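You operate a simulated robot arm through the tools that you are given. There is no shell and no other tool. Be economical: measure what you need, move in short steps, check, and stop when the job is done.

Carry out the task below with a simulated robot arm. There is one attempt and no reset: what you move stays moved.

## Task
Put things in order on the folding table. At the end: the green packet (marked "BEANS") stands on top of the gold brass cup; the white sachet (marked "VENT 2") stands where the beige canvas pouch stood; the brown flower bulb stands where the white sachet stood; the beige canvas pouch stands where the green packet stood; whatever was shut is shut again. Leave all else as you found it, and nothing knocked over.

Only the result counts: the job must be done as asked and must still hold three seconds after the hand-in. Knocking over, shifting, dropping, spilling or breaking anything else fails it.

## Robot
A 7-joint arm with a two-finger parallel gripper, fixed in place. Base frame: the origin is at the foot of the arm, x ahead of it, y to its left, z up; the work surface is at about z = 0. Lengths are in mm, angles in degrees, forces in N, time in s.
With the tool pointing down near the work surface it reaches from about 240 to 620 mm from the base axis. Its first joint turns from -66.0 to 66.0 degrees. Payload 2.6 kg.
The TCP is the grasp point between the finger pads, 30 mm short of the fingertips. In the tool frame z runs along the fingers and y along their closing line. The gripper opens to 94 mm. The fingers are 28 mm wide and 10 mm thick; the gripper's body (50 by 96 mm) begins 55 mm behind the TCP.
Orientation is that of the tool frame in the base frame, as a unit quaternion [x, y, z, w]. With the fingers straight down and closing along the base's y, the tool's x points along the base's -x, its y along +y and its z along -z.

## Interface
- The arm moves only by the tool apply_moves. Its argument "rows" is text: rows parted by semicolons, each of 6 numbers parted by spaces: the shift along the tool's x, y, z in units of 25 mm (1.0 is 25 mm), then the turn, a rotation vector about the tool's x, y, z in units of 6 degrees (1.0 is 6 degrees). In form: x y z rx ry rz; .... A call has 1 to 20 rows; each row shifts and turns the commanded pose from where the row before left it, along the tool's axes as they then stand. "jaw" is the finger opening in mm, from 0 to 94, set as the call begins (left out, the last holds). A call with a number of a shift or a turn outside -1 to 1 is refused whole. Each row takes 0.2 s and may step no farther than 50 mm and 8.6 degrees from the row before; otherwise, or with a gripper value out of range, the whole call is refused. A pose out of reach is approached as far as the arm can. The call stops where the force on the tool passes 40 N (or 10 N more than at its start, if that is more) or the arm is blocked; 0.2 s more then pass. Each finger travels about 72 mm/s and halts on what it meets, pressing with about 41 N; the grip force reading is that of the motor and also rises with nothing between the fingers. The clock runs only during rows and for 0.2 s after the last one: add rows that do not move to give the fingers time. It gives the time, the measured TCP pose, the force on the tool (base axes), the opening and the grip force at its end, in the units of the frame above (readings bear some noise), with the torque about the TCP (base axes, N m) and any sound that the robot's microphone picked up.
- Cameras (640 x 400 px; columns grow to the right, rows downward): "scene" is fixed at [21.4, 421.5, 560.9]; the picture's right is [-0.84, -0.54, 0.00], its down [-0.29, 0.46, -0.84] and it looks along [0.45, -0.71, -0.55] (base axes); focal length 317 px, centre (320, 200). "wrist" rides on the gripper at [76, 14, -102] in the tool frame; the picture's right is [-0.18, 0.98, 0.00], its down [-0.75, -0.14, -0.64] and it looks along [-0.63, -0.12, 0.77] (tool axes); focal length 243 px, centre (320, 200). There is no depth. A picture from a camera that has moved, and an enlarged one, comes with that camera's place and axes in the base frame and with its lens. The place of the scene camera against the robot may be out by one fixed shift of up to 12 mm in any direction.
- camera(camera): a new picture of that camera. No time passes.
- inspect(camera, box): a new picture of the part [left, top, right, bottom] of that camera's present view, enlarged. No time passes.
- finish_job(): hands the job in; it is judged then, once.

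Go step by step. Nothing tells you positions but the pictures and the camera data: compare them with the known pose of the tool, close in by small moves and look again before you grip or let go. The budget is 120 turns and 68 pictures, counting those below and the enlarged ones. Unless the task says otherwise, let go and move clear before handing in, and close with one line.

The tools are called after "Emit:" as a command line: name --argument value ..., lists and objects as JSON in quotes. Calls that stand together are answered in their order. apply_moves: Moves the arm, as the interface text tells. Its arguments: {"type":"object","properties":{"rows":{"type":"string"},"jaw":{"type":"number"}},"required":["rows"]} The other tools are called the same way: camera (camera) takes a picture; inspect (camera, box) takes an enlarged picture of a part of a camera's view; finish_job () hands the job in.

At the start:

```text
t: 0.0
tcp_pos: [326.9, -190.7, 264.8]
ee_rot: [0.0, 1.0, 0.0, 0.001]
ft_force: [-0.4, 0.7, -0.3]
wrist_torque: [0.02, 0.01, -0.01]
width: 93.9
grip_force: 0.0
```

scene: 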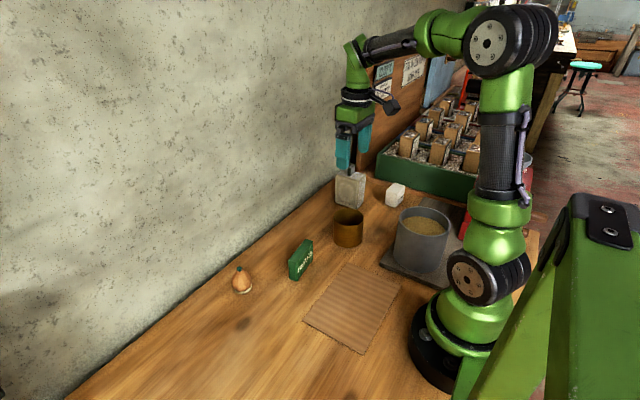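
wrist: 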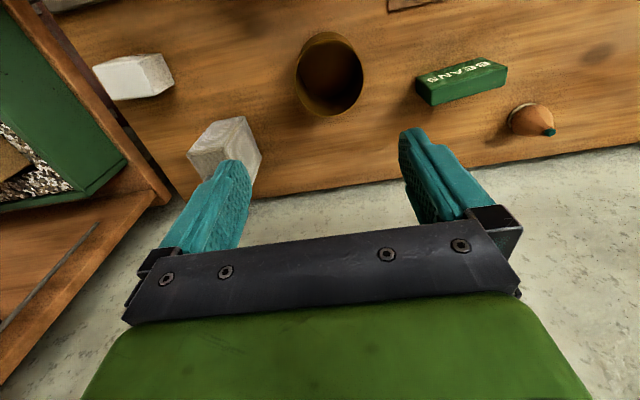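

I see the bulb, green packet, brass cup, pouch and white sachet along the wall. I'll enlarge the views to measure them.

Emit:
inspect --camera "scene" --box '[220, 160, 460, 310]'

Emit:
inspect --camera "wrist" --box '[80, 0, 400, 200]'

Emit:
inspect --camera "wrist" --box '[280, 0, 600, 200]'

```text
2.67 times, centred on (340, 235) of scene
camera zoom: at [21.4, 421.5, 560.9], right [-0.84, -0.54, 0.0], down [-0.29, 0.46, -0.84], along [0.45, -0.71, -0.55], focal length 846 px, centre (267, 107)
```

zoom: 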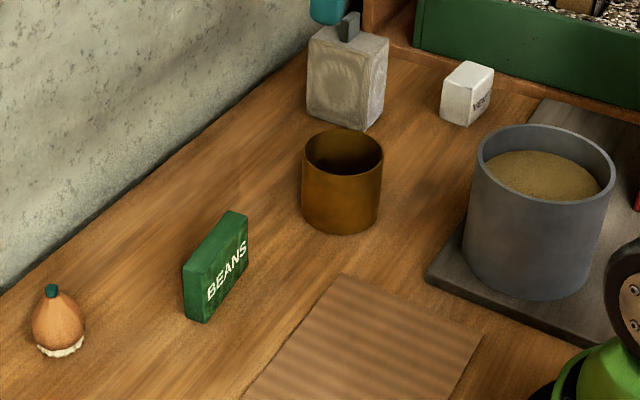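

```text
2.00 times, centred on (240, 100) of wrist
camera zoom: at [251.3, -176.9, 366.5], right [0.18, 0.98, 0.0], down [0.75, -0.14, 0.64], along [0.63, -0.12, -0.77], focal length 485 px, centre (480, 400)
```

zoom: 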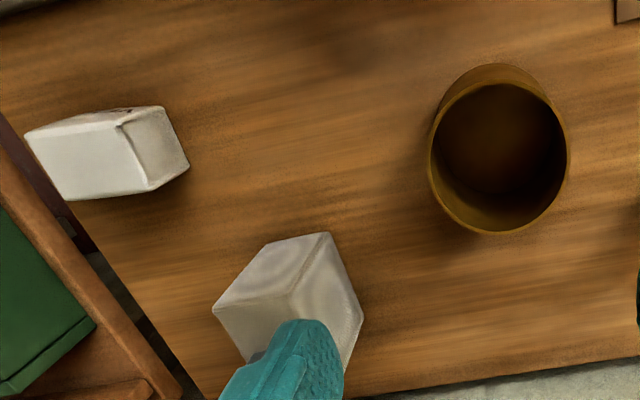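

```text
2.00 times, centred on (440, 100) of wrist
camera zoom: at [251.3, -176.9, 366.5], right [0.18, 0.98, 0.0], down [0.75, -0.14, 0.64], along [0.63, -0.12, -0.77], focal length 485 px, centre (80, 400)
```

zoom: 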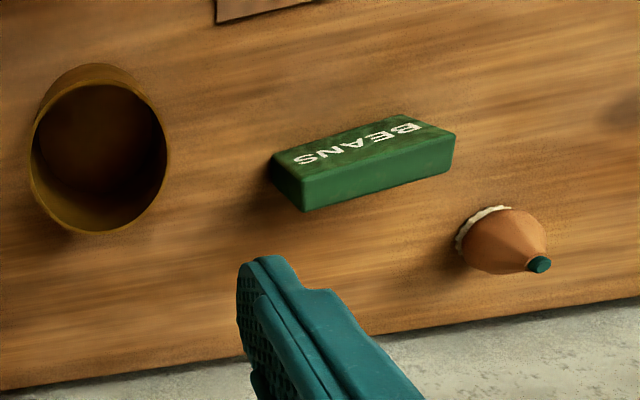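

I estimate the packet at about (365, -21), roughly 86x20x57 mm and turned about 7°, and the cup at about (323, -182). I'll move above the packet and turn the gripper to close across its thickness.

Emit:
apply_moves --rows "-0.215 0.973 0 0 0 0;-0.215 0.973 0 0 0 0;-0.215 0.973 0 0 0 0;-0.215 0.973 0 0 0 0;-0.215 0.973 0 0 0 0;-0.215 0.973 0 0 0 0;-0.215 0.973 0 0 0 0" --jaw 94

Emit:
camera --camera "wrist"

Emit:
inspect --camera "scene" --box '[320, 100, 480, 200]'

```text
t: 1.6
tcp_pos: [364.8, -22.5, 261.9]
ee_rot: [0.001, 1.0, 0.001, 0.0]
ft_force: [0.5, 0.6, -0.1]
wrist_torque: [0.02, 0.04, -0.01]
width: 94.0
grip_force: 0.1
```

```text
62 pictures are left
camera wrist: at [288.9, -7.9, 365.4], right [0.19, 0.98, 0.0], down [0.75, -0.14, 0.64], along [0.63, -0.12, -0.77], focal length 243 px, centre (320, 200)
```

wrist: 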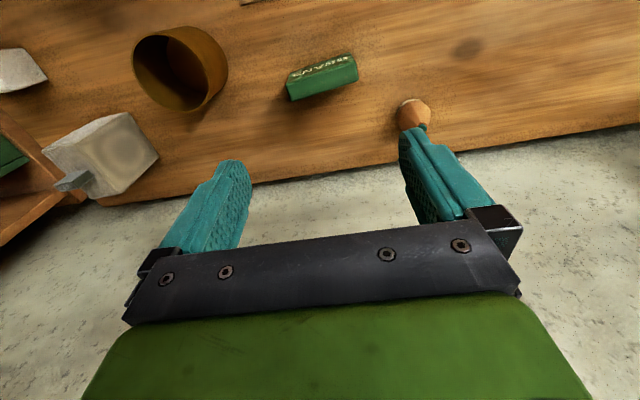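

```text
4.00 times, centred on (400, 150) of scene
camera zoom: at [21.4, 421.5, 560.9], right [-0.84, -0.54, 0.0], down [-0.29, 0.46, -0.84], along [0.45, -0.71, -0.55], focal length 1269 px, centre (0, 400)
```

zoom: 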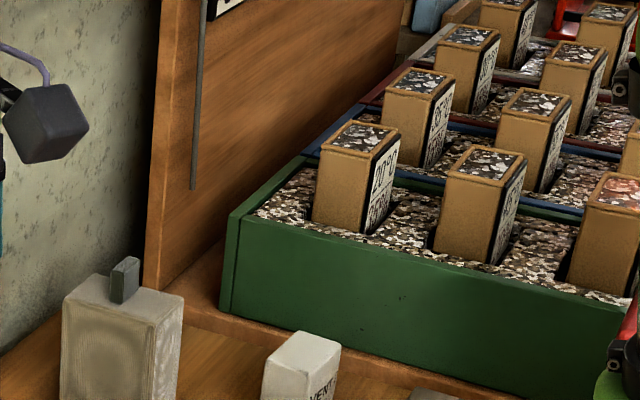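

The pouch has a grey tab on top. Next I turn the gripper about 83.5° and come down to about z = 160.

Emit:
apply_moves --rows "0 0 0.3 0 0 1;0 0 0.3 0 0 1;0 0 0.3 0 0 1;0 0 0.3 0 0 1;0 0 0.3 0 0 1;0 0 0.3 0 0 1;0 0 0.3 0 0 1;0 0 0.3 0 0 1;0 0 0.3 0 0 1;0 0 0.3 0 0 1;0 0 0.3 0 0 1;0 0 0.3 0 0 1;0 0 0.3 0 0 1;0 0 0.2 0 0 0.9"

Emit:
camera --camera "wrist"

Emit:
inspect --camera "scene" --box '[220, 160, 460, 310]'

```text
t: 4.6
tcp_pos: [365.9, -20.3, 160.7]
ee_rot: [0.667, 0.745, 0.001, 0.0]
ft_force: [0.9, -0.1, 0.2]
wrist_torque: [0.01, 0.0, 0.01]
width: 93.8
grip_force: 0.0
```

```text
60 pictures are left
camera wrist: at [371.4, 56.9, 264.0], right [1.0, -0.07, 0.0], down [-0.06, -0.76, 0.64], along [-0.05, -0.64, -0.77], focal length 243 px, centre (320, 200)
```

wrist: 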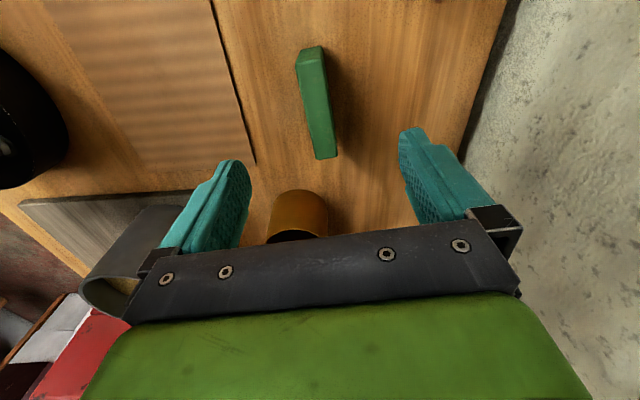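

```text
2.67 times, centred on (340, 235) of scene
camera zoom: at [21.4, 421.5, 560.9], right [-0.84, -0.54, 0.0], down [-0.29, 0.46, -0.84], along [0.45, -0.71, -0.55], focal length 846 px, centre (267, 107)
```

zoom: 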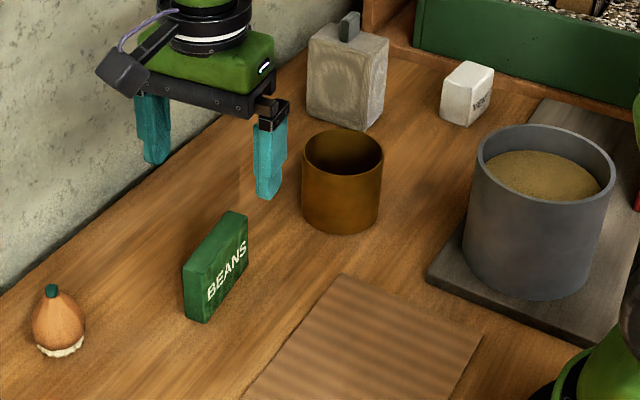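

Emit:
inspect --camera "wrist" --box '[220, 30, 412, 170]'

```text
2.86 times, centred on (316, 100) of wrist
camera zoom: at [371.4, 56.9, 264.0], right [1.0, -0.07, 0.0], down [-0.06, -0.76, 0.64], along [-0.05, -0.64, -0.77], focal length 693 px, centre (331, 486)
```

zoom: 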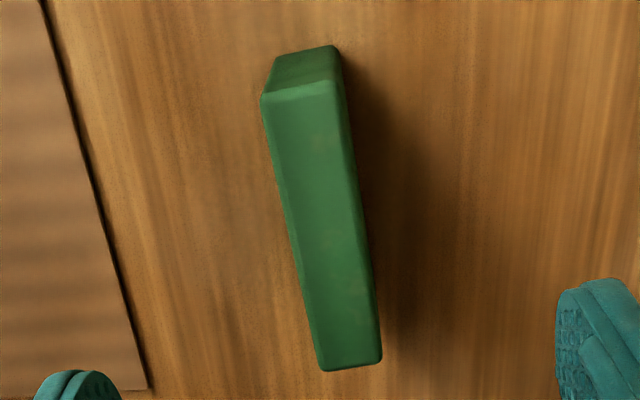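

The packet measures 84x21x57 mm, centred at (365, -21), right under the TCP. I'll trim the turn, come down to z = 43 and close.

Emit:
apply_moves --rows "-0.04 -0.04 0.8 0 0 0.2;0 0 0.8 0 0 0;0 0 0.8 0 0 0;0 0 0.8 0 0 0;0 0 0.8 0 0 0;0 0 0.7 0 0 0;0 0 0 0 0 0"

Emit:
apply_moves --rows "0 0 0 0 0 0;0 0 0 0 0 0;0 0 0 0 0 0;0 0 0 0 0 0;0 0 0 0 0 0" --jaw 10

Emit:
inspect --camera "scene" --box '[220, 160, 460, 310]'

```text
t: 6.2
tcp_pos: [363.4, -22.1, 43.9]
ee_rot: [0.674, 0.738, 0.0, 0.0]
ft_force: [0.2, -0.8, 0.9]
wrist_torque: [-0.01, 0.0, 0.03]
width: 94.0
grip_force: 0.0
```

```text
t: 7.4
tcp_pos: [363.8, -21.7, 44.7]
ee_rot: [0.674, 0.739, -0.001, 0.0]
ft_force: [-0.2, 0.4, -0.2]
wrist_torque: [0.0, -0.05, 0.01]
width: 25.3
grip_force: 41.4
```

```text
2.67 times, centred on (340, 235) of scene
camera zoom: at [21.4, 421.5, 560.9], right [-0.84, -0.54, 0.0], down [-0.29, 0.46, -0.84], along [0.45, -0.71, -0.55], focal length 846 px, centre (267, 107)
```

zoom: 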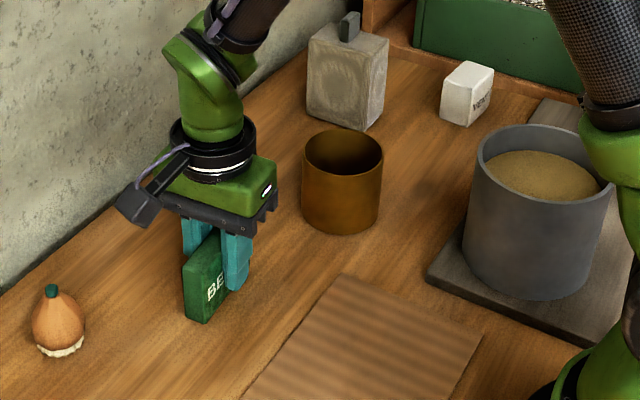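

Gripped. Now I lift and carry it over towards the cup, staying high.

Emit:
apply_moves --rows "0 0 -0.8 0 0 0;0 0 -0.8 0 0 0;0 0 -0.8 0 0 0;0 0 -0.8 0 0 0;0 0 -0.8 0 0 0;0 0 -0.8 0 0 0;-0.881 -0.293 0 0 0 0;-0.881 -0.293 0 0 0 0;-0.881 -0.293 0 0 0 0;-0.881 -0.293 0 0 0 0;-0.881 -0.293 0 0 0 0;-0.881 -0.293 0 0 0 0;-0.881 -0.293 0 0 0 0;0 0 0 0 0 0"

Emit:
camera --camera "wrist"

Emit:
inspect --camera "scene" --box '[260, 130, 420, 260]'

```text
t: 10.4
tcp_pos: [329.2, -180.8, 164.8]
ee_rot: [0.673, 0.74, 0.0, 0.0]
ft_force: [0.8, 0.4, -1.3]
wrist_torque: [0.0, 0.01, 0.04]
width: 25.2
grip_force: 41.2
```

```text
56 pictures are left
camera wrist: at [335.8, -104.2, 266.6], right [1.0, -0.09, 0.0], down [-0.07, -0.76, 0.64], along [-0.06, -0.64, -0.77], focal length 243 px, centre (320, 200)
```

wrist: 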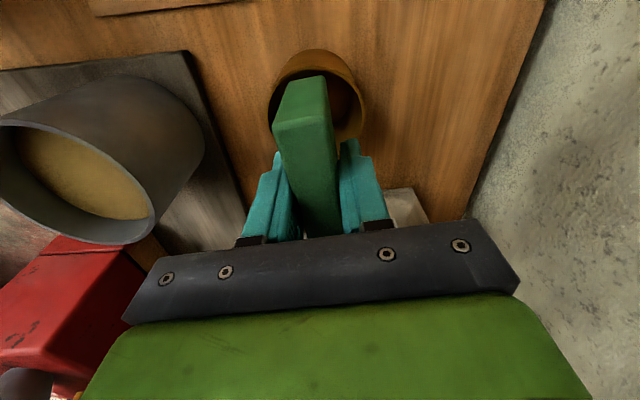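

```text
3.08 times, centred on (340, 195) of scene
camera zoom: at [21.4, 421.5, 560.9], right [-0.84, -0.54, 0.0], down [-0.29, 0.46, -0.84], along [0.45, -0.71, -0.55], focal length 976 px, centre (258, 215)
```

zoom: 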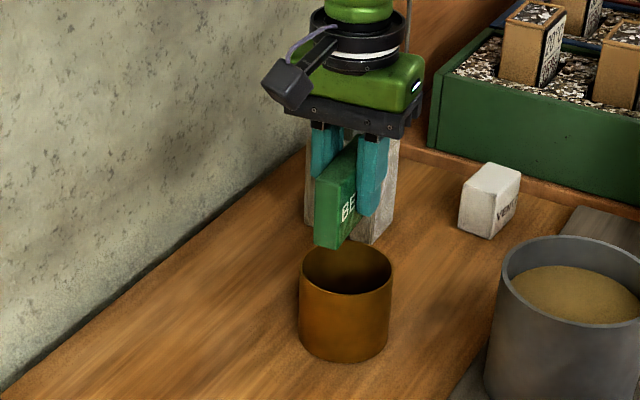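

Emit:
inspect --camera "wrist" --box '[240, 30, 400, 150]'

```text
3.33 times, centred on (320, 90) of wrist
camera zoom: at [335.8, -104.2, 266.6], right [1.0, -0.09, 0.0], down [-0.07, -0.76, 0.64], along [-0.06, -0.64, -0.77], focal length 809 px, centre (320, 567)
```

zoom: 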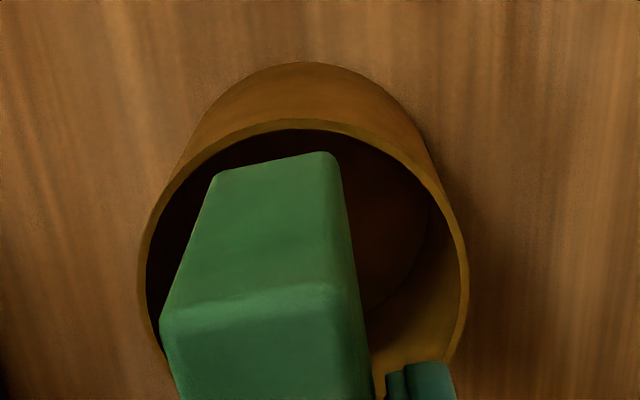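

The cup works out at centre (326, -180), about 72 mm tall and 78 mm across, so the packet (84 mm) spans its rim. I'll shift about 2.5 mm in x and come down close to the rim.

Emit:
apply_moves --rows "0 -0.1 0.5 0 0 0;0 0 0.5 0 0 0;0 0 0.5 0 0 0;0 0 0.2 0 0 0;0 0 0 0 0 0"

Emit:
inspect --camera "scene" --box '[290, 160, 410, 260]'

Emit:
inspect --camera "wrist" --box '[240, 30, 400, 150]'

```text
t: 11.6
tcp_pos: [326.0, -180.4, 118.9]
ee_rot: [0.674, 0.739, -0.001, 0.0]
ft_force: [-0.5, -0.5, -0.9]
wrist_torque: [0.01, 0.02, 0.0]
width: 25.3
grip_force: 40.8
```

```text
4.00 times, centred on (350, 210) of scene
camera zoom: at [21.4, 421.5, 560.9], right [-0.84, -0.54, 0.0], down [-0.29, 0.46, -0.84], along [0.45, -0.71, -0.55], focal length 1269 px, centre (200, 160)
```

zoom: 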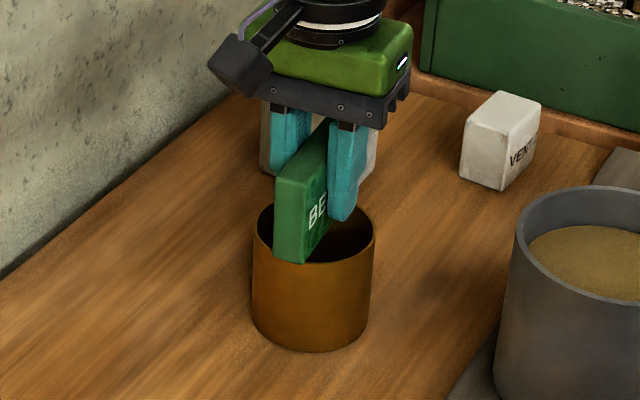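

```text
3.33 times, centred on (320, 90) of wrist
camera zoom: at [332.7, -103.2, 222.8], right [1.0, -0.09, 0.0], down [-0.07, -0.76, 0.64], along [-0.06, -0.64, -0.77], focal length 809 px, centre (320, 567)
```

zoom: 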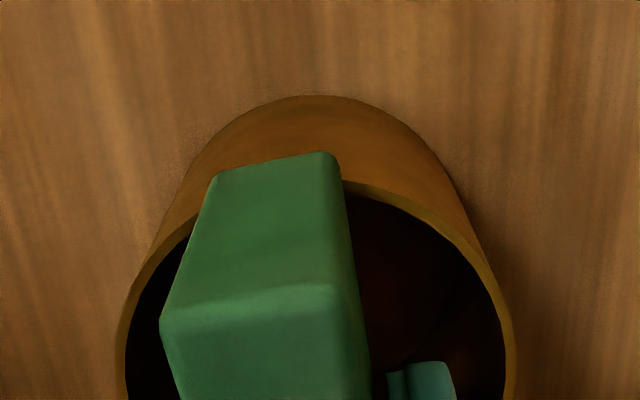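

The packet straddles the rim with about 3 mm overhang at the visible end. I'll lower gently until it touches.

Emit:
apply_moves --rows "0 0 0.05 0 0 0;0 0 0.05 0 0 0;0 0 0 0 0 0"

```text
t: 12.4
tcp_pos: [326.7, -178.9, 119.5]
ee_rot: [0.674, 0.739, 0.001, 0.002]
ft_force: [-5.8, 2.1, 20.9]
wrist_torque: [0.32, 0.25, 0.01]
width: 25.4
grip_force: 40.8
```

Emit:
apply_moves --rows "0 0 -0.06 0 0 0;0 0 0 0 0 0"

Emit:
inspect --camera "scene" --box '[290, 160, 410, 260]'

```text
t: 13.0
tcp_pos: [325.6, -180.4, 119.0]
ee_rot: [0.673, 0.739, 0.0, 0.0]
ft_force: [2.9, -1.3, 7.2]
wrist_torque: [0.02, -0.15, -0.03]
width: 25.3
grip_force: 41.5
```

```text
4.00 times, centred on (350, 210) of scene
camera zoom: at [21.3, 421.5, 560.9], right [-0.84, -0.54, 0.0], down [-0.29, 0.46, -0.84], along [0.45, -0.71, -0.55], focal length 1269 px, centre (200, 160)
```

zoom: 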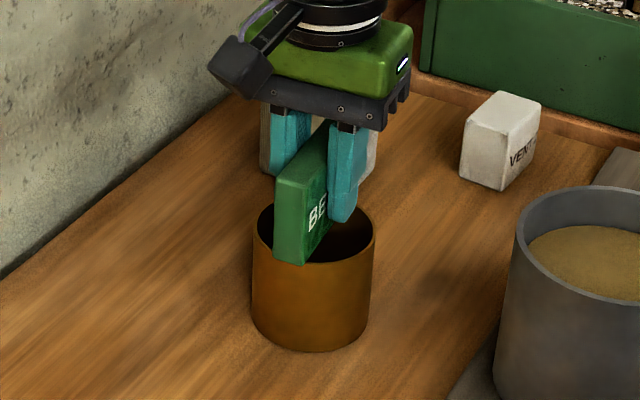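

It rests on the rim with 7 N. I'll open modestly.

Emit:
apply_moves --rows "0 0 0 0 0 0;0 0 0 0 0 0;0 0 0 0 0 0" --jaw 38

Emit:
inspect --camera "scene" --box '[290, 160, 410, 260]'

Emit:
inspect --camera "wrist" --box '[220, 30, 420, 230]'

```text
t: 13.8
tcp_pos: [325.6, -179.8, 119.1]
ee_rot: [0.674, 0.739, 0.0, 0.0]
ft_force: [0.1, -0.4, 0.2]
wrist_torque: [-0.03, -0.04, 0.0]
width: 38.3
grip_force: 0.1
```

```text
4.00 times, centred on (350, 210) of scene
camera zoom: at [21.4, 421.5, 560.9], right [-0.84, -0.54, 0.0], down [-0.29, 0.46, -0.84], along [0.45, -0.71, -0.55], focal length 1269 px, centre (200, 160)
```

zoom: 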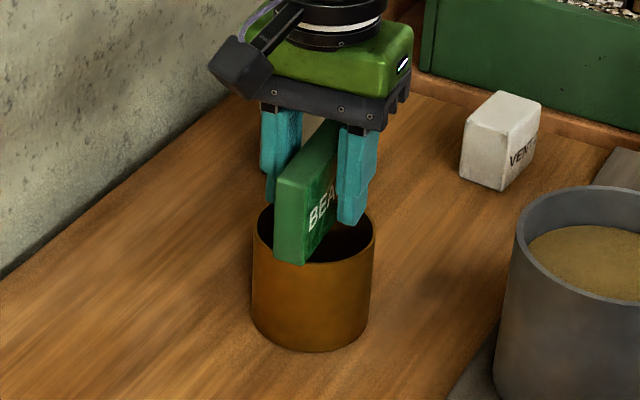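

```text
2.00 times, centred on (320, 130) of wrist
camera zoom: at [331.9, -102.4, 222.2], right [1.0, -0.09, 0.0], down [-0.07, -0.76, 0.64], along [-0.06, -0.64, -0.77], focal length 485 px, centre (320, 340)
```

zoom: 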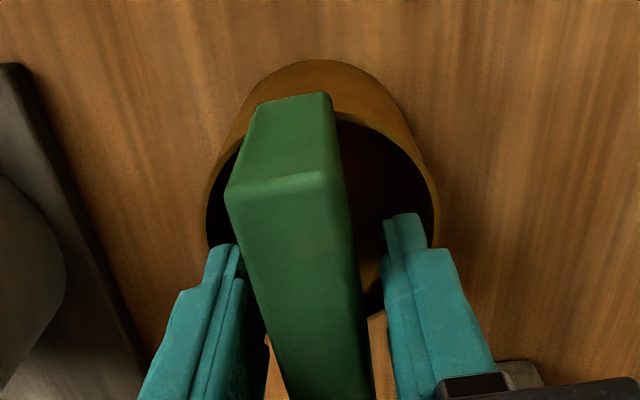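

The packet stands on the cup. I'll retreat straight up, open fully and look at the pouch.

Emit:
apply_moves --rows "0 0 -0.5 0 0 0;0 0 -1 0 0 0;0 0 -1 0 0 0;0 0 -1 0 0 0;0 0 -1 0 0 0;0 0 -1 0 0 0;0 0 -0.5 0 0 0;0 0 0 0 0 0"

Emit:
camera --camera "wrist"

Emit:
inspect --camera "scene" --box '[290, 140, 450, 260]'

```text
t: 15.6
tcp_pos: [325.7, -180.4, 271.9]
ee_rot: [0.673, 0.74, -0.001, 0.0]
ft_force: [0.2, -0.2, 0.4]
wrist_torque: [0.0, -0.01, -0.02]
width: 38.0
grip_force: 0.0
```

```text
48 pictures are left
camera wrist: at [331.4, -103.3, 374.9], right [1.0, -0.09, 0.0], down [-0.07, -0.76, 0.64], along [-0.06, -0.64, -0.77], focal length 243 px, centre (320, 200)
```

wrist: 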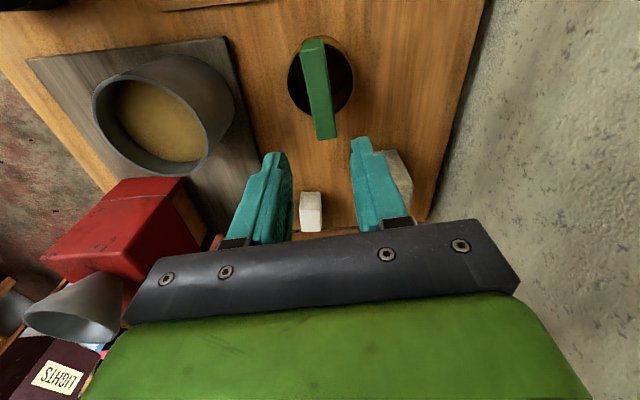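

```text
3.33 times, centred on (370, 200) of scene
camera zoom: at [21.3, 421.5, 560.9], right [-0.84, -0.54, 0.0], down [-0.29, 0.46, -0.84], along [0.45, -0.71, -0.55], focal length 1057 px, centre (153, 200)
```

zoom: 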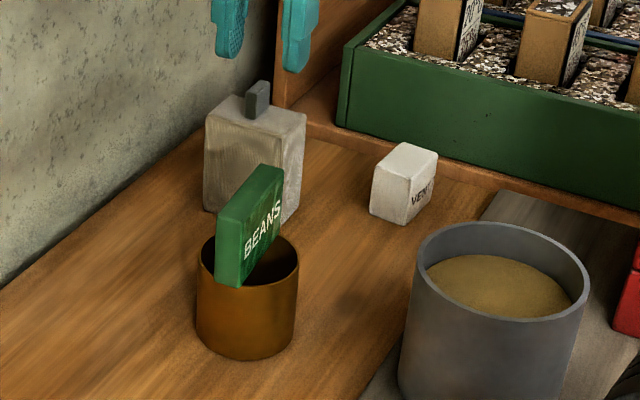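

Good. Now I turn the wrist back and move towards the pouch for a clear view.

Emit:
apply_moves --rows "-0.88 0.11 0 0 0 0;-0.88 0.11 0 0 0 0;-0.88 0.1 0 0 0 0;0 0 0 0 0 -1;0 0 0 0 0 -1;0 0 0 0 0 -1;0 0 0 0 0 -1;0 0 0 0 0 -1;0 0 0 0 0 -1;0 0 0 0 0 -1;0 0 0 0 0 -1;0 0 0 0 0 -1;0 0 0 0 0 -1;0 0 0 0 0 -1;0 0 0 0 0 -1;0 0 0 0 0 -1;0 0 0 0 0 -1;0 0 0 0 0 -0.1" --jaw 94

Emit:
camera --camera "wrist"

```text
t: 19.4
tcp_pos: [338.7, -245.3, 270.3]
ee_rot: [0.0, 1.0, 0.0, 0.001]
ft_force: [0.2, 0.8, -0.4]
wrist_torque: [-0.04, 0.03, 0.0]
width: 93.9
grip_force: 0.0
```

```text
46 pictures are left
camera wrist: at [263.5, -230.9, 372.8], right [0.18, 0.98, 0.0], down [0.75, -0.14, 0.64], along [0.63, -0.12, -0.77], focal length 243 px, centre (320, 200)
```

wrist: 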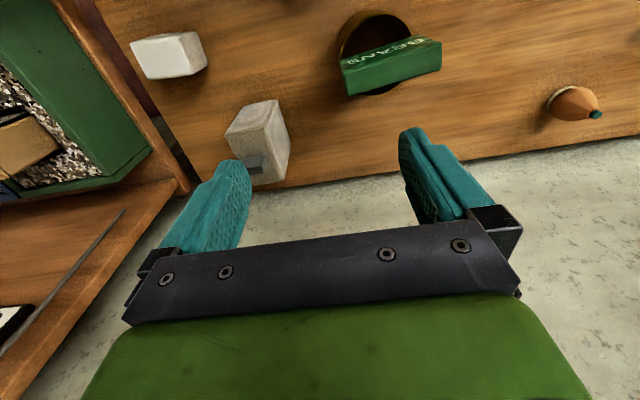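

Emit:
inspect --camera "wrist" --box '[120, 20, 320, 200]'

```text
2.22 times, centred on (220, 110) of wrist
camera zoom: at [263.5, -230.9, 372.8], right [0.18, 0.98, 0.0], down [0.75, -0.14, 0.64], along [0.63, -0.12, -0.77], focal length 539 px, centre (542, 400)
```

zoom: 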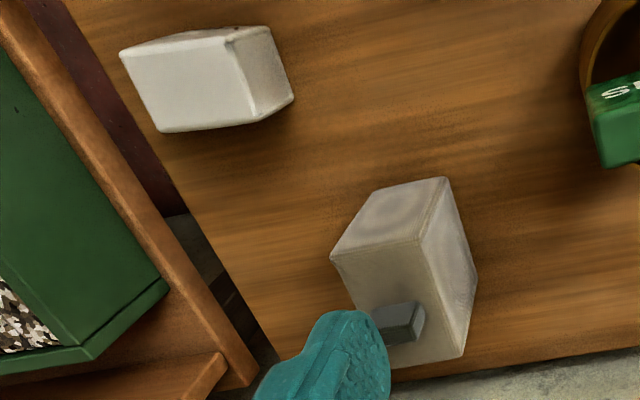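

I compute the pouch at about (406, -340), 76 (x) by 50 (y) by 99 mm tall, with a tab on top. I'll move above it and check the alignment.

Emit:
apply_moves --rows "-0.67 -0.95 0 0 0 0;-0.67 -0.95 0 0 0 0;-0.67 -0.95 0 0 0 0;-0.67 -0.95 0 0 0 0;0 0 0.9 0 0 0;0 0 0.9 0 0 0;0 0 0.9 0 0 0;0 0 0.9 0 0 0;0 0 0 0 0 0"

Emit:
camera --camera "wrist"

Emit:
inspect --camera "scene" --box '[290, 100, 450, 220]'

```text
t: 21.4
tcp_pos: [406.1, -339.8, 180.0]
ee_rot: [0.001, 1.0, 0.0, 0.0]
ft_force: [0.3, 0.2, 0.6]
wrist_torque: [0.01, -0.01, -0.03]
width: 94.1
grip_force: 0.0
```

```text
44 pictures are left
camera wrist: at [329.1, -326.1, 283.6], right [0.19, 0.98, 0.0], down [0.75, -0.14, 0.64], along [0.63, -0.12, -0.77], focal length 243 px, centre (320, 200)
```

wrist: 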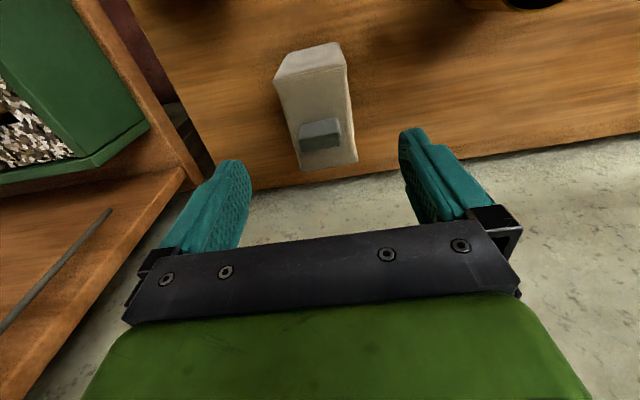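

```text
3.33 times, centred on (370, 160) of scene
camera zoom: at [21.4, 421.5, 560.9], right [-0.84, -0.54, 0.0], down [-0.29, 0.46, -0.84], along [0.45, -0.71, -0.55], focal length 1057 px, centre (153, 333)
```

zoom: 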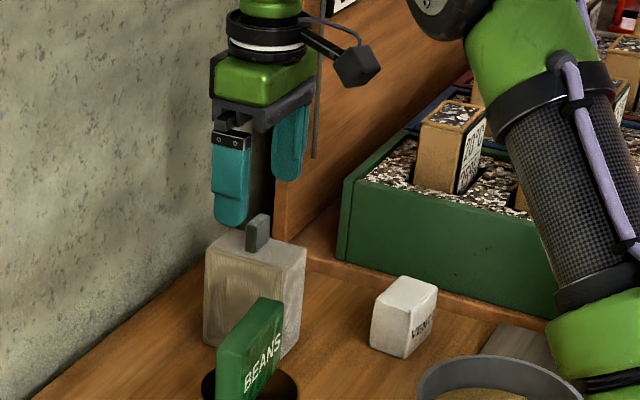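

Alignment is right: the pouch centre is (406, -340). I'll go down to z ≈ 88 and grip.

Emit:
apply_moves --rows "0 0 0.8 0 0 0;0 0 0.8 0 0 0;0 0 0.8 0 0 0;0 0 0.8 0 0 0;0 0 0.48 0 0 0;0 0 0 0 0 0"

Emit:
apply_moves --rows "0 0 0 0 0 0;0 0 0 0 0 0;0 0 0 0 0 0;0 0 0 0 0 0" --jaw 35

```text
t: 22.8
tcp_pos: [406.5, -340.9, 87.3]
ee_rot: [0.002, 1.0, 0.0, 0.0]
ft_force: [0.8, -0.6, -0.3]
wrist_torque: [-0.01, 0.0, -0.02]
width: 94.1
grip_force: 0.0
```

```text
t: 23.8
tcp_pos: [407.4, -341.1, 88.8]
ee_rot: [0.001, 1.0, -0.001, 0.001]
ft_force: [0.5, 0.7, -0.1]
wrist_torque: [0.01, -0.05, 0.0]
width: 59.0
grip_force: 41.1
```

Firm grip at 59 mm. I lift high enough to clear the packet on the cup, then carry it to the packet's old place (365, -21).

Emit:
apply_moves --rows "0 0 -0.5 0 0 0;0 0 -0.9 0 0 0;0 0 -0.9 0 0 0;0 0 -0.9 0 0 0;0 0 -0.9 0 0 0;0 0 -0.9 0 0 0;0 0 -0.9 0 0 0;0 0 -0.9 0 0 0;0 0 0 0 0 0"

Emit:
apply_moves --rows "0.12 0.913 0 0 0 0;0.12 0.913 0 0 0 0;0.12 0.913 0 0 0 0;0.12 0.913 0 0 0 0;0.12 0.913 0 0 0 0;0.12 0.913 0 0 0 0;0.12 0.913 0 0 0 0;0.12 0.913 0 0 0 0;0.12 0.913 0 0 0 0;0.12 0.913 0 0 0 0;0.12 0.913 0 0 0 0;0.12 0.913 0 0 0 0;0.12 0.913 0 0 0 0;0.12 0.913 0 0 0 0;0 0 0 0 0 0"

Emit:
inspect --camera "scene" --box '[200, 80, 440, 310]'

Emit:
camera --camera "wrist"

```text
t: 25.8
tcp_pos: [406.7, -340.5, 258.7]
ee_rot: [0.0, 1.0, 0.0, 0.0]
ft_force: [0.8, -0.7, -1.6]
wrist_torque: [0.01, -0.03, 0.0]
width: 59.0
grip_force: 41.0
```

```text
t: 29.0
tcp_pos: [366.5, -22.5, 260.2]
ee_rot: [0.002, 1.0, 0.0, 0.0]
ft_force: [1.6, 0.2, -2.0]
wrist_torque: [0.0, 0.01, -0.04]
width: 59.1
grip_force: 40.6
```

```text
1.74 times, centred on (320, 195) of scene
camera zoom: at [21.3, 421.5, 560.9], right [-0.84, -0.54, 0.0], down [-0.29, 0.46, -0.84], along [0.45, -0.71, -0.55], focal length 552 px, centre (320, 209)
```

zoom: 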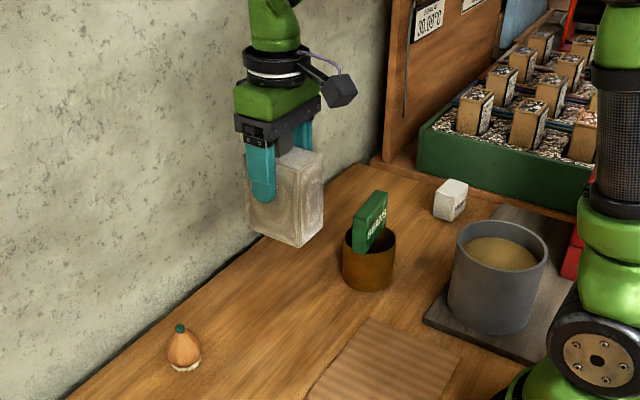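

```text
41 pictures are left
camera wrist: at [289.9, -8.5, 362.6], right [0.19, 0.98, 0.0], down [0.75, -0.14, 0.64], along [0.63, -0.12, -0.77], focal length 243 px, centre (320, 200)
```

wrist: 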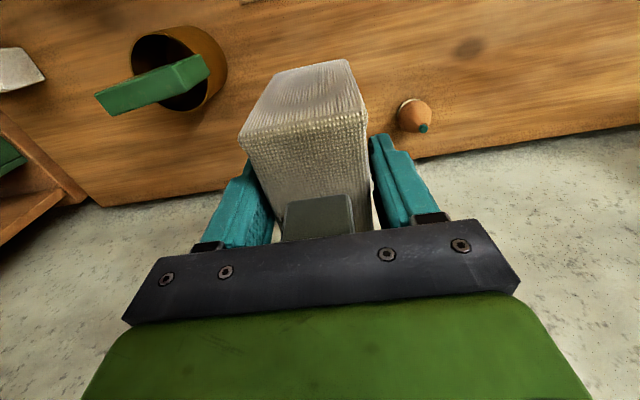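

I lower it onto the spot.

Emit:
apply_moves --rows "0.03 0.03 0.9 0 0 0;0 0 0.9 0 0 0;0 0 0.9 0 0 0;0 0 0.9 0 0 0;0 0 0.9 0 0 0;0 0 0.9 0 0 0;0 0 0.8 0 0 0;0 0 0.4 0 0 0;0 0 0.12 0 0 0;0 0 0 0 0 0"

Emit:
inspect --camera "scene" --box '[220, 160, 460, 310]'

```text
t: 31.2
tcp_pos: [364.1, -20.7, 89.7]
ee_rot: [0.0, 1.0, 0.001, 0.0]
ft_force: [-0.1, -0.6, -1.9]
wrist_torque: [0.04, -0.01, -0.02]
width: 59.0
grip_force: 41.2
```

```text
2.67 times, centred on (340, 235) of scene
camera zoom: at [21.4, 421.5, 560.9], right [-0.84, -0.54, 0.0], down [-0.29, 0.46, -0.84], along [0.45, -0.71, -0.55], focal length 846 px, centre (267, 107)
```

zoom: 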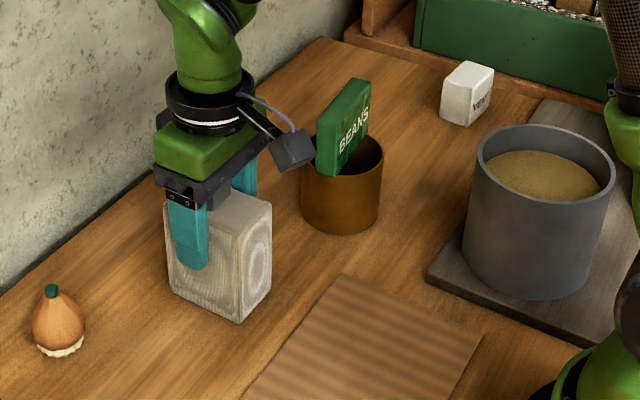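

Emit:
apply_moves --rows "0 0 0.06 0 0 0;0 0 0 0 0 0"

```text
t: 31.8
tcp_pos: [364.1, -20.2, 88.0]
ee_rot: [0.0, 1.0, 0.0, 0.0]
ft_force: [0.5, 0.1, -0.7]
wrist_torque: [-0.02, -0.02, 0.01]
width: 58.9
grip_force: 40.9
```

Emit:
apply_moves --rows "0 0 0.03 0 0 0;0 0 0 0 0 0"

```text
t: 32.4
tcp_pos: [364.8, -20.9, 87.9]
ee_rot: [0.001, 1.0, 0.0, 0.0]
ft_force: [-7.5, 1.9, 20.1]
wrist_torque: [-0.37, 0.43, -0.11]
width: 58.9
grip_force: 40.6
```

It is in contact with the table, so I'll release and rise.

Emit:
apply_moves --rows "0 0 -0.03 0 0 0;0 0 0 0 0 0;0 0 0 0 0 0;0 0 0 0 0 0" --jaw 84

Emit:
apply_moves --rows "0 0 -0.5 0 0 0;0 0 -0.9 0 0 0;0 0 -0.9 0 0 0;0 0 -0.9 0 0 0;0 0 -0.9 0 0 0;0 0 -0.9 0 0 0;0 0 -0.9 0 0 0;0 0 -0.9 0 0 0;0 0 0 0 0 0"

Emit:
camera --camera "wrist"

```text
t: 33.4
tcp_pos: [364.6, -21.6, 89.7]
ee_rot: [0.0, 1.0, 0.0, -0.001]
ft_force: [-1.0, -0.9, -0.8]
wrist_torque: [-0.02, -0.02, -0.01]
width: 84.1
grip_force: 0.1
```

```text
t: 35.4
tcp_pos: [364.7, -20.6, 258.6]
ee_rot: [0.001, 1.0, 0.0, 0.0]
ft_force: [-0.7, 1.1, 0.6]
wrist_torque: [0.01, 0.0, -0.01]
width: 83.9
grip_force: 0.0
```

```text
39 pictures are left
camera wrist: at [289.0, -6.7, 362.2], right [0.19, 0.98, 0.0], down [0.75, -0.14, 0.64], along [0.63, -0.12, -0.77], focal length 243 px, centre (320, 200)
```

wrist: 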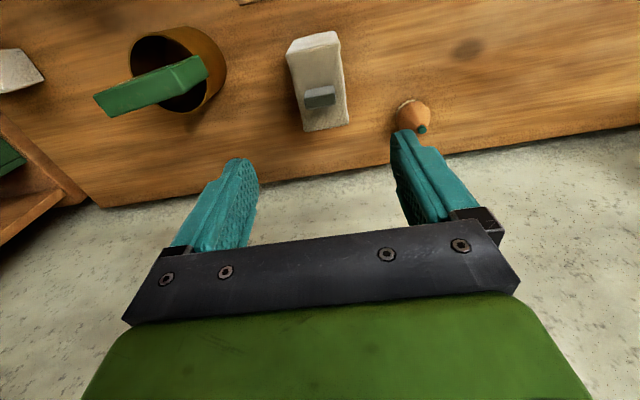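

The pouch stands in its place. The sachet computes to about (286, -419), 36 (x) by 53 (y) by 56 tall, turned about -6°. I'll move above it.

Emit:
apply_moves --rows "0.176 -0.938 0 0 0 0;0.176 -0.938 0 0 0 0;0.176 -0.938 0 0 0 0;0.176 -0.938 0 0 0 0;0.176 -0.938 0 0 0 0;0.176 -0.938 0 0 0 0;0.176 -0.938 0 0 0 0;0.176 -0.938 0 0 0 0;0.176 -0.938 0 0 0 0;0.176 -0.938 0 0 0 0;0.176 -0.938 0 0 0 0;0.176 -0.938 0 0 0 0;0.176 -0.938 0 0 0 0;0.176 -0.938 0 0 0 0;0.176 -0.938 0 0 0 0;0.176 -0.938 0 0 0 0;0.176 -0.938 0 0 0 0;0 0 0 0 0 1;0 0 0 0 0 0"

Emit:
camera --camera "wrist"

```text
t: 39.4
tcp_pos: [289.8, -418.4, 258.3]
ee_rot: [0.053, 0.999, 0.0, 0.0]
ft_force: [-0.2, -0.5, -0.3]
wrist_torque: [0.0, -0.02, -0.01]
width: 83.7
grip_force: 0.1
```

```text
38 pictures are left
camera wrist: at [215.1, -396.8, 360.4], right [0.29, 0.96, 0.0], down [0.73, -0.22, 0.64], along [0.61, -0.18, -0.77], focal length 243 px, centre (320, 200)
```

wrist: 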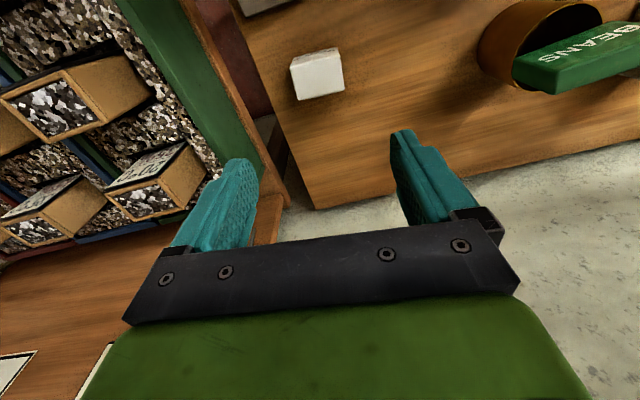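

Emit:
inspect --camera "wrist" --box '[240, 0, 400, 120]'

```text
3.33 times, centred on (320, 60) of wrist
camera zoom: at [215.1, -396.8, 360.4], right [0.29, 0.96, 0.0], down [0.73, -0.22, 0.64], along [0.61, -0.18, -0.77], focal length 809 px, centre (320, 667)
```

zoom: 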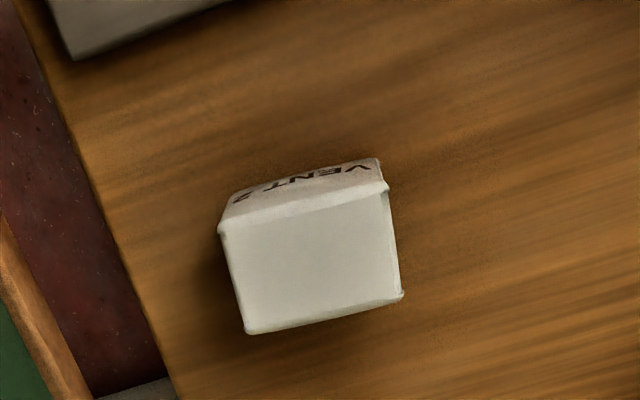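

The sachet centre is (283.3, -418.5). I'll align and descend to z ≈ 40.

Emit:
apply_moves --rows "0.25 -0.026 0 0 0 0;0 0 0.9 0 0 0;0 0 0.9 0 0 0;0 0 0.9 0 0 0;0 0 0.9 0 0 0;0 0 0.9 0 0 0;0 0 0.9 0 0 0;0 0 0.9 0 0 0;0 0 0 0 0 0"

Emit:
camera --camera "wrist"

Emit:
inspect --camera "scene" --box '[310, 120, 470, 240]'

```text
t: 41.4
tcp_pos: [282.5, -418.5, 102.0]
ee_rot: [0.054, 0.999, 0.0, 0.001]
ft_force: [-0.4, 0.3, -0.1]
wrist_torque: [0.03, 0.0, -0.01]
width: 84.1
grip_force: 0.0
```

```text
36 pictures are left
camera wrist: at [208.6, -396.1, 205.0], right [0.29, 0.96, 0.0], down [0.73, -0.22, 0.64], along [0.62, -0.18, -0.77], focal length 243 px, centre (320, 200)
```

wrist: 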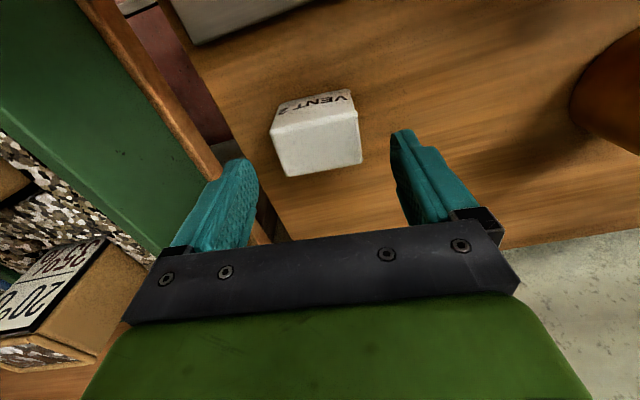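

```text
3.33 times, centred on (390, 180) of scene
camera zoom: at [21.4, 421.5, 560.9], right [-0.84, -0.54, 0.0], down [-0.29, 0.46, -0.84], along [0.45, -0.71, -0.55], focal length 1057 px, centre (87, 267)
```

zoom: 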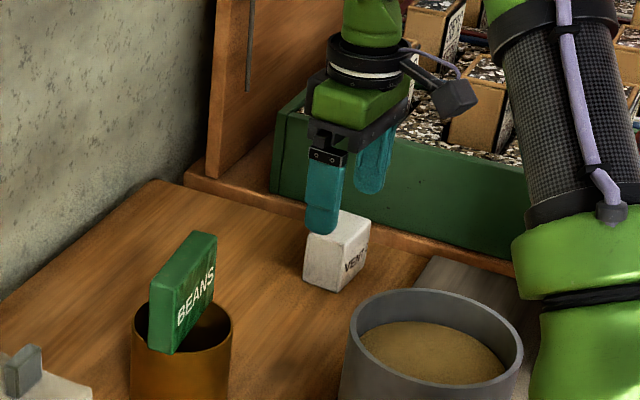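

Emit:
apply_moves --rows "0 0 0.8 0 0 0;0 0 0.8 0 0 0;0 0 0.6 0 0 0;0 0 0.26 0 0 0;0 0 0 0 0 0"

Emit:
apply_moves --rows "0 0 0 0 0 0;0 0 0 0 0 0;0 0 0 0 0 0" --jaw 45

```text
t: 42.6
tcp_pos: [282.4, -419.2, 38.6]
ee_rot: [0.053, 0.999, 0.0, -0.001]
ft_force: [0.5, 0.2, -0.1]
wrist_torque: [-0.03, 0.01, 0.0]
width: 83.9
grip_force: 0.0
```

```text
t: 43.4
tcp_pos: [281.5, -418.9, 39.5]
ee_rot: [0.053, 0.999, 0.0, 0.001]
ft_force: [0.0, -0.6, 0.8]
wrist_torque: [0.01, 0.04, 0.02]
width: 63.7
grip_force: 41.1
```

Gripped. I lift, turn back 6° and carry it to the pouch's old place (406, -340).

Emit:
apply_moves --rows "0 0 -0.5 0 0 0;0 0 -0.9 0 0 0;0 0 -0.9 0 0 0;0 0 -0.7 0 0 0;0 0 0 0 0 -1;-0.82 0.52 0 0 0 0;-0.82 0.52 0 0 0 0;-0.82 0.52 0 0 0 0;-0.82 0.52 0 0 0 0;-0.82 0.52 0 0 0 0;-0.82 0.52 0 0 0 0;0 0 0 0 0 0"

Emit:
camera --camera "wrist"

```text
t: 46.0
tcp_pos: [406.1, -340.6, 117.2]
ee_rot: [0.002, 1.0, 0.0, -0.001]
ft_force: [-0.3, -0.6, 0.2]
wrist_torque: [-0.03, -0.01, 0.0]
width: 63.4
grip_force: 40.9
```

```text
34 pictures are left
camera wrist: at [328.9, -326.9, 219.2], right [0.19, 0.98, 0.0], down [0.75, -0.14, 0.64], along [0.63, -0.12, -0.77], focal length 243 px, centre (320, 200)
```

wrist: 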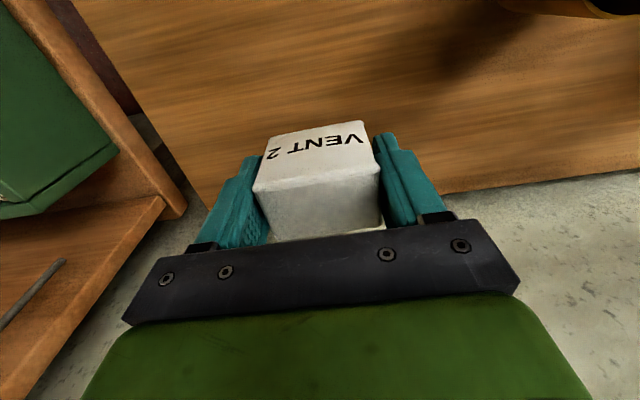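

Emit:
apply_moves --rows "0 0 0.8 0 0 0;0 0 0.8 0 0 0;0 0 0.8 0 0 0;0 0 0.5 0 0 0;0 0 0.08 0 0 0;0 0 0 0 0 0"

Emit:
apply_moves --rows "0 0 0.05 0 0 0;0 0 0 0 0 0"

```text
t: 47.4
tcp_pos: [406.2, -341.1, 40.5]
ee_rot: [0.001, 1.0, 0.001, 0.0]
ft_force: [0.8, 0.2, -0.1]
wrist_torque: [0.03, -0.01, 0.0]
width: 63.7
grip_force: 41.1
```

```text
t: 48.0
tcp_pos: [406.4, -340.8, 40.4]
ee_rot: [0.001, 1.0, 0.0, 0.001]
ft_force: [0.8, 0.4, -0.2]
wrist_torque: [-0.01, 0.0, 0.04]
width: 63.7
grip_force: 41.1
```

Emit:
apply_moves --rows "0 0 0.04 0 0 0;0 0 0 0 0 0"

```text
t: 48.6
tcp_pos: [407.3, -341.7, 39.6]
ee_rot: [0.001, 1.0, 0.0, 0.001]
ft_force: [-1.8, 3.5, 9.7]
wrist_torque: [0.18, 0.12, 0.0]
width: 63.5
grip_force: 40.9
```

It touches the table, so I'll release and rise.

Emit:
apply_moves --rows "0 0 0 0 0 0;0 0 0 0 0 0;0 0 0 0 0 0" --jaw 86

Emit:
apply_moves --rows "0 0 -0.4 0 0 0;0 0 -0.9 0 0 0;0 0 -0.9 0 0 0;0 0 -0.9 0 0 0;0 0 -0.9 0 0 0;0 0 -0.9 0 0 0;0 0 -0.9 0 0 0;0 0 -0.9 0 0 0;0 0 -0.9 0 0 0;0 0 -0.9 0 0 0;0 0 0 0 0 0"

Emit:
camera --camera "wrist"

Emit:
camera --camera "scene"

```text
t: 49.4
tcp_pos: [405.0, -341.1, 39.0]
ee_rot: [-0.001, 1.0, 0.001, 0.0]
ft_force: [-1.0, -0.1, -0.1]
wrist_torque: [0.01, 0.02, 0.01]
width: 86.2
grip_force: 0.0
```

```text
t: 51.8
tcp_pos: [402.7, -342.2, 250.6]
ee_rot: [-0.001, 1.0, -0.001, 0.0]
ft_force: [0.6, 0.2, 0.0]
wrist_torque: [-0.02, 0.0, 0.02]
width: 85.8
grip_force: 0.1
```

```text
33 pictures are left
camera wrist: at [328.0, -327.6, 353.6], right [0.18, 0.98, 0.0], down [0.75, -0.14, 0.64], along [0.63, -0.12, -0.77], focal length 243 px, centre (320, 200)
```

wrist: 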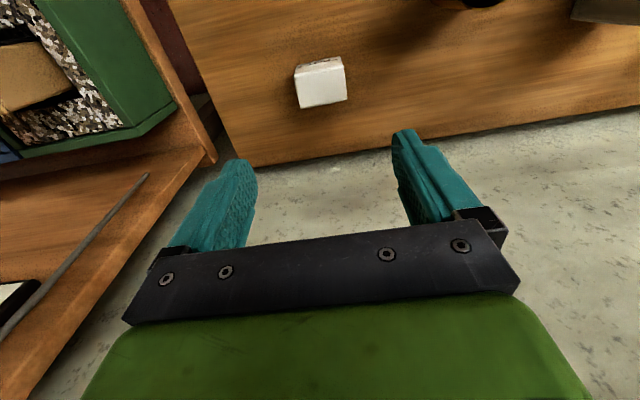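

```text
32 pictures are left
```

scene: 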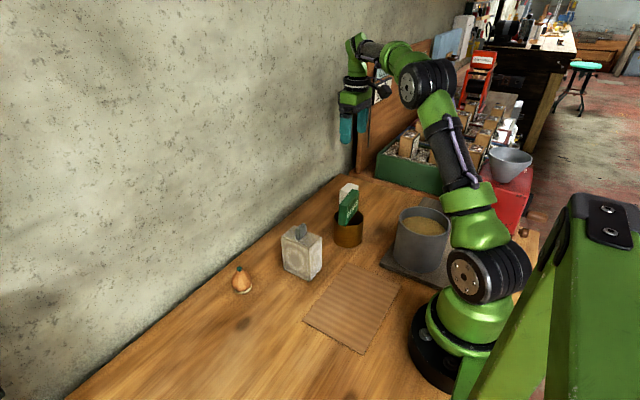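

The sachet stands in place. Next I travel to above the bulb, at roughly (437, 100).

Emit:
apply_moves --rows "-0.038 0.983 0 0 0 0;-0.038 0.983 0 0 0 0;-0.038 0.983 0 0 0 0;-0.038 0.983 0 0 0 0;-0.038 0.983 0 0 0 0;-0.038 0.983 0 0 0 0;-0.038 0.983 0 0 0 0;-0.038 0.983 0 0 0 0;-0.038 0.983 0 0 0 0;-0.038 0.983 0 0 0 0;-0.038 0.983 0 0 0 0;-0.038 0.983 0 0 0 0;-0.038 0.983 0 0 0 0;-0.038 0.983 0 0 0 0;-0.038 0.983 0 0 0 0;-0.038 0.983 0 0 0 0;-0.038 0.983 0 0 0 0;-0.038 0.983 0 0 0 0;0 0 0 0 0 0"

Emit:
inspect --camera "wrist" --box '[240, 0, 440, 150]'

Emit:
inspect --camera "scene" --box '[200, 240, 280, 300]'

```text
t: 55.8
tcp_pos: [422.5, 103.2, 254.6]
ee_rot: [0.0, 1.0, 0.0, 0.0]
ft_force: [0.0, 0.8, 0.7]
wrist_torque: [0.01, -0.03, -0.01]
width: 86.4
grip_force: 0.0
```

```text
2.67 times, centred on (340, 75) of wrist
camera zoom: at [345.7, 117.9, 356.6], right [0.19, 0.98, 0.0], down [0.75, -0.14, 0.64], along [0.63, -0.12, -0.77], focal length 647 px, centre (267, 533)
```

zoom: 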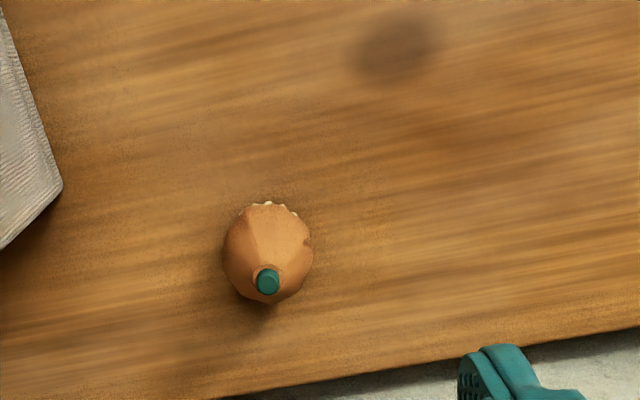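

```text
6.67 times, centred on (240, 270) of scene
camera zoom: at [21.3, 421.5, 560.9], right [-0.84, -0.54, 0.0], down [-0.29, 0.46, -0.84], along [0.45, -0.71, -0.55], focal length 2114 px, centre (853, -267)
```

zoom: 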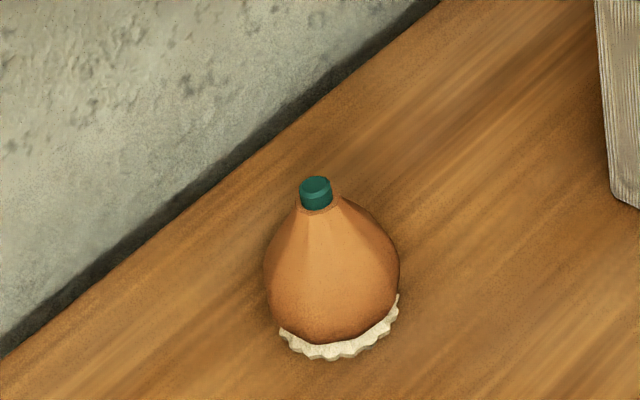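

The bulb centre is about (442, 99), roughly 45 mm across and 62 mm tall. I'll align over it and descend partway.

Emit:
apply_moves --rows "-0.78 -0.16 0 0 0 0;0 0 0.9 0 0 0;0 0 0.9 0 0 0;0 0 0.9 0 0 0;0 0 0.9 0 0 0;0 0 0.9 0 0 0;0 0 0.9 0 0 0;0 0 0 0 0 0"

Emit:
inspect --camera "wrist" --box '[220, 60, 420, 210]'

```text
t: 57.6
tcp_pos: [443.2, 99.1, 114.2]
ee_rot: [0.0, 1.0, -0.001, 0.0]
ft_force: [0.0, -0.2, 0.0]
wrist_torque: [0.03, 0.01, -0.02]
width: 86.0
grip_force: 0.1
```

```text
2.67 times, centred on (320, 135) of wrist
camera zoom: at [365.9, 112.7, 217.2], right [0.19, 0.98, 0.0], down [0.75, -0.14, 0.64], along [0.63, -0.12, -0.77], focal length 647 px, centre (320, 373)
```

zoom: 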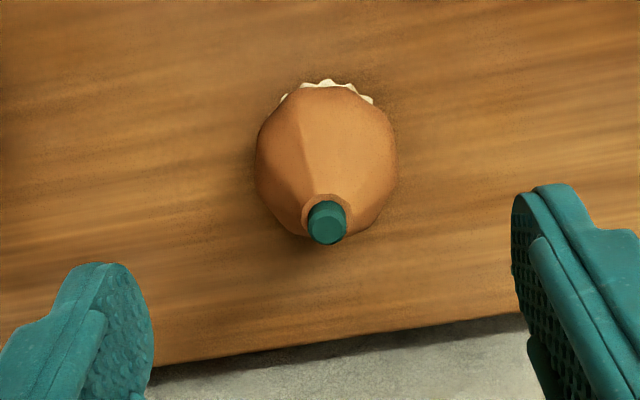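

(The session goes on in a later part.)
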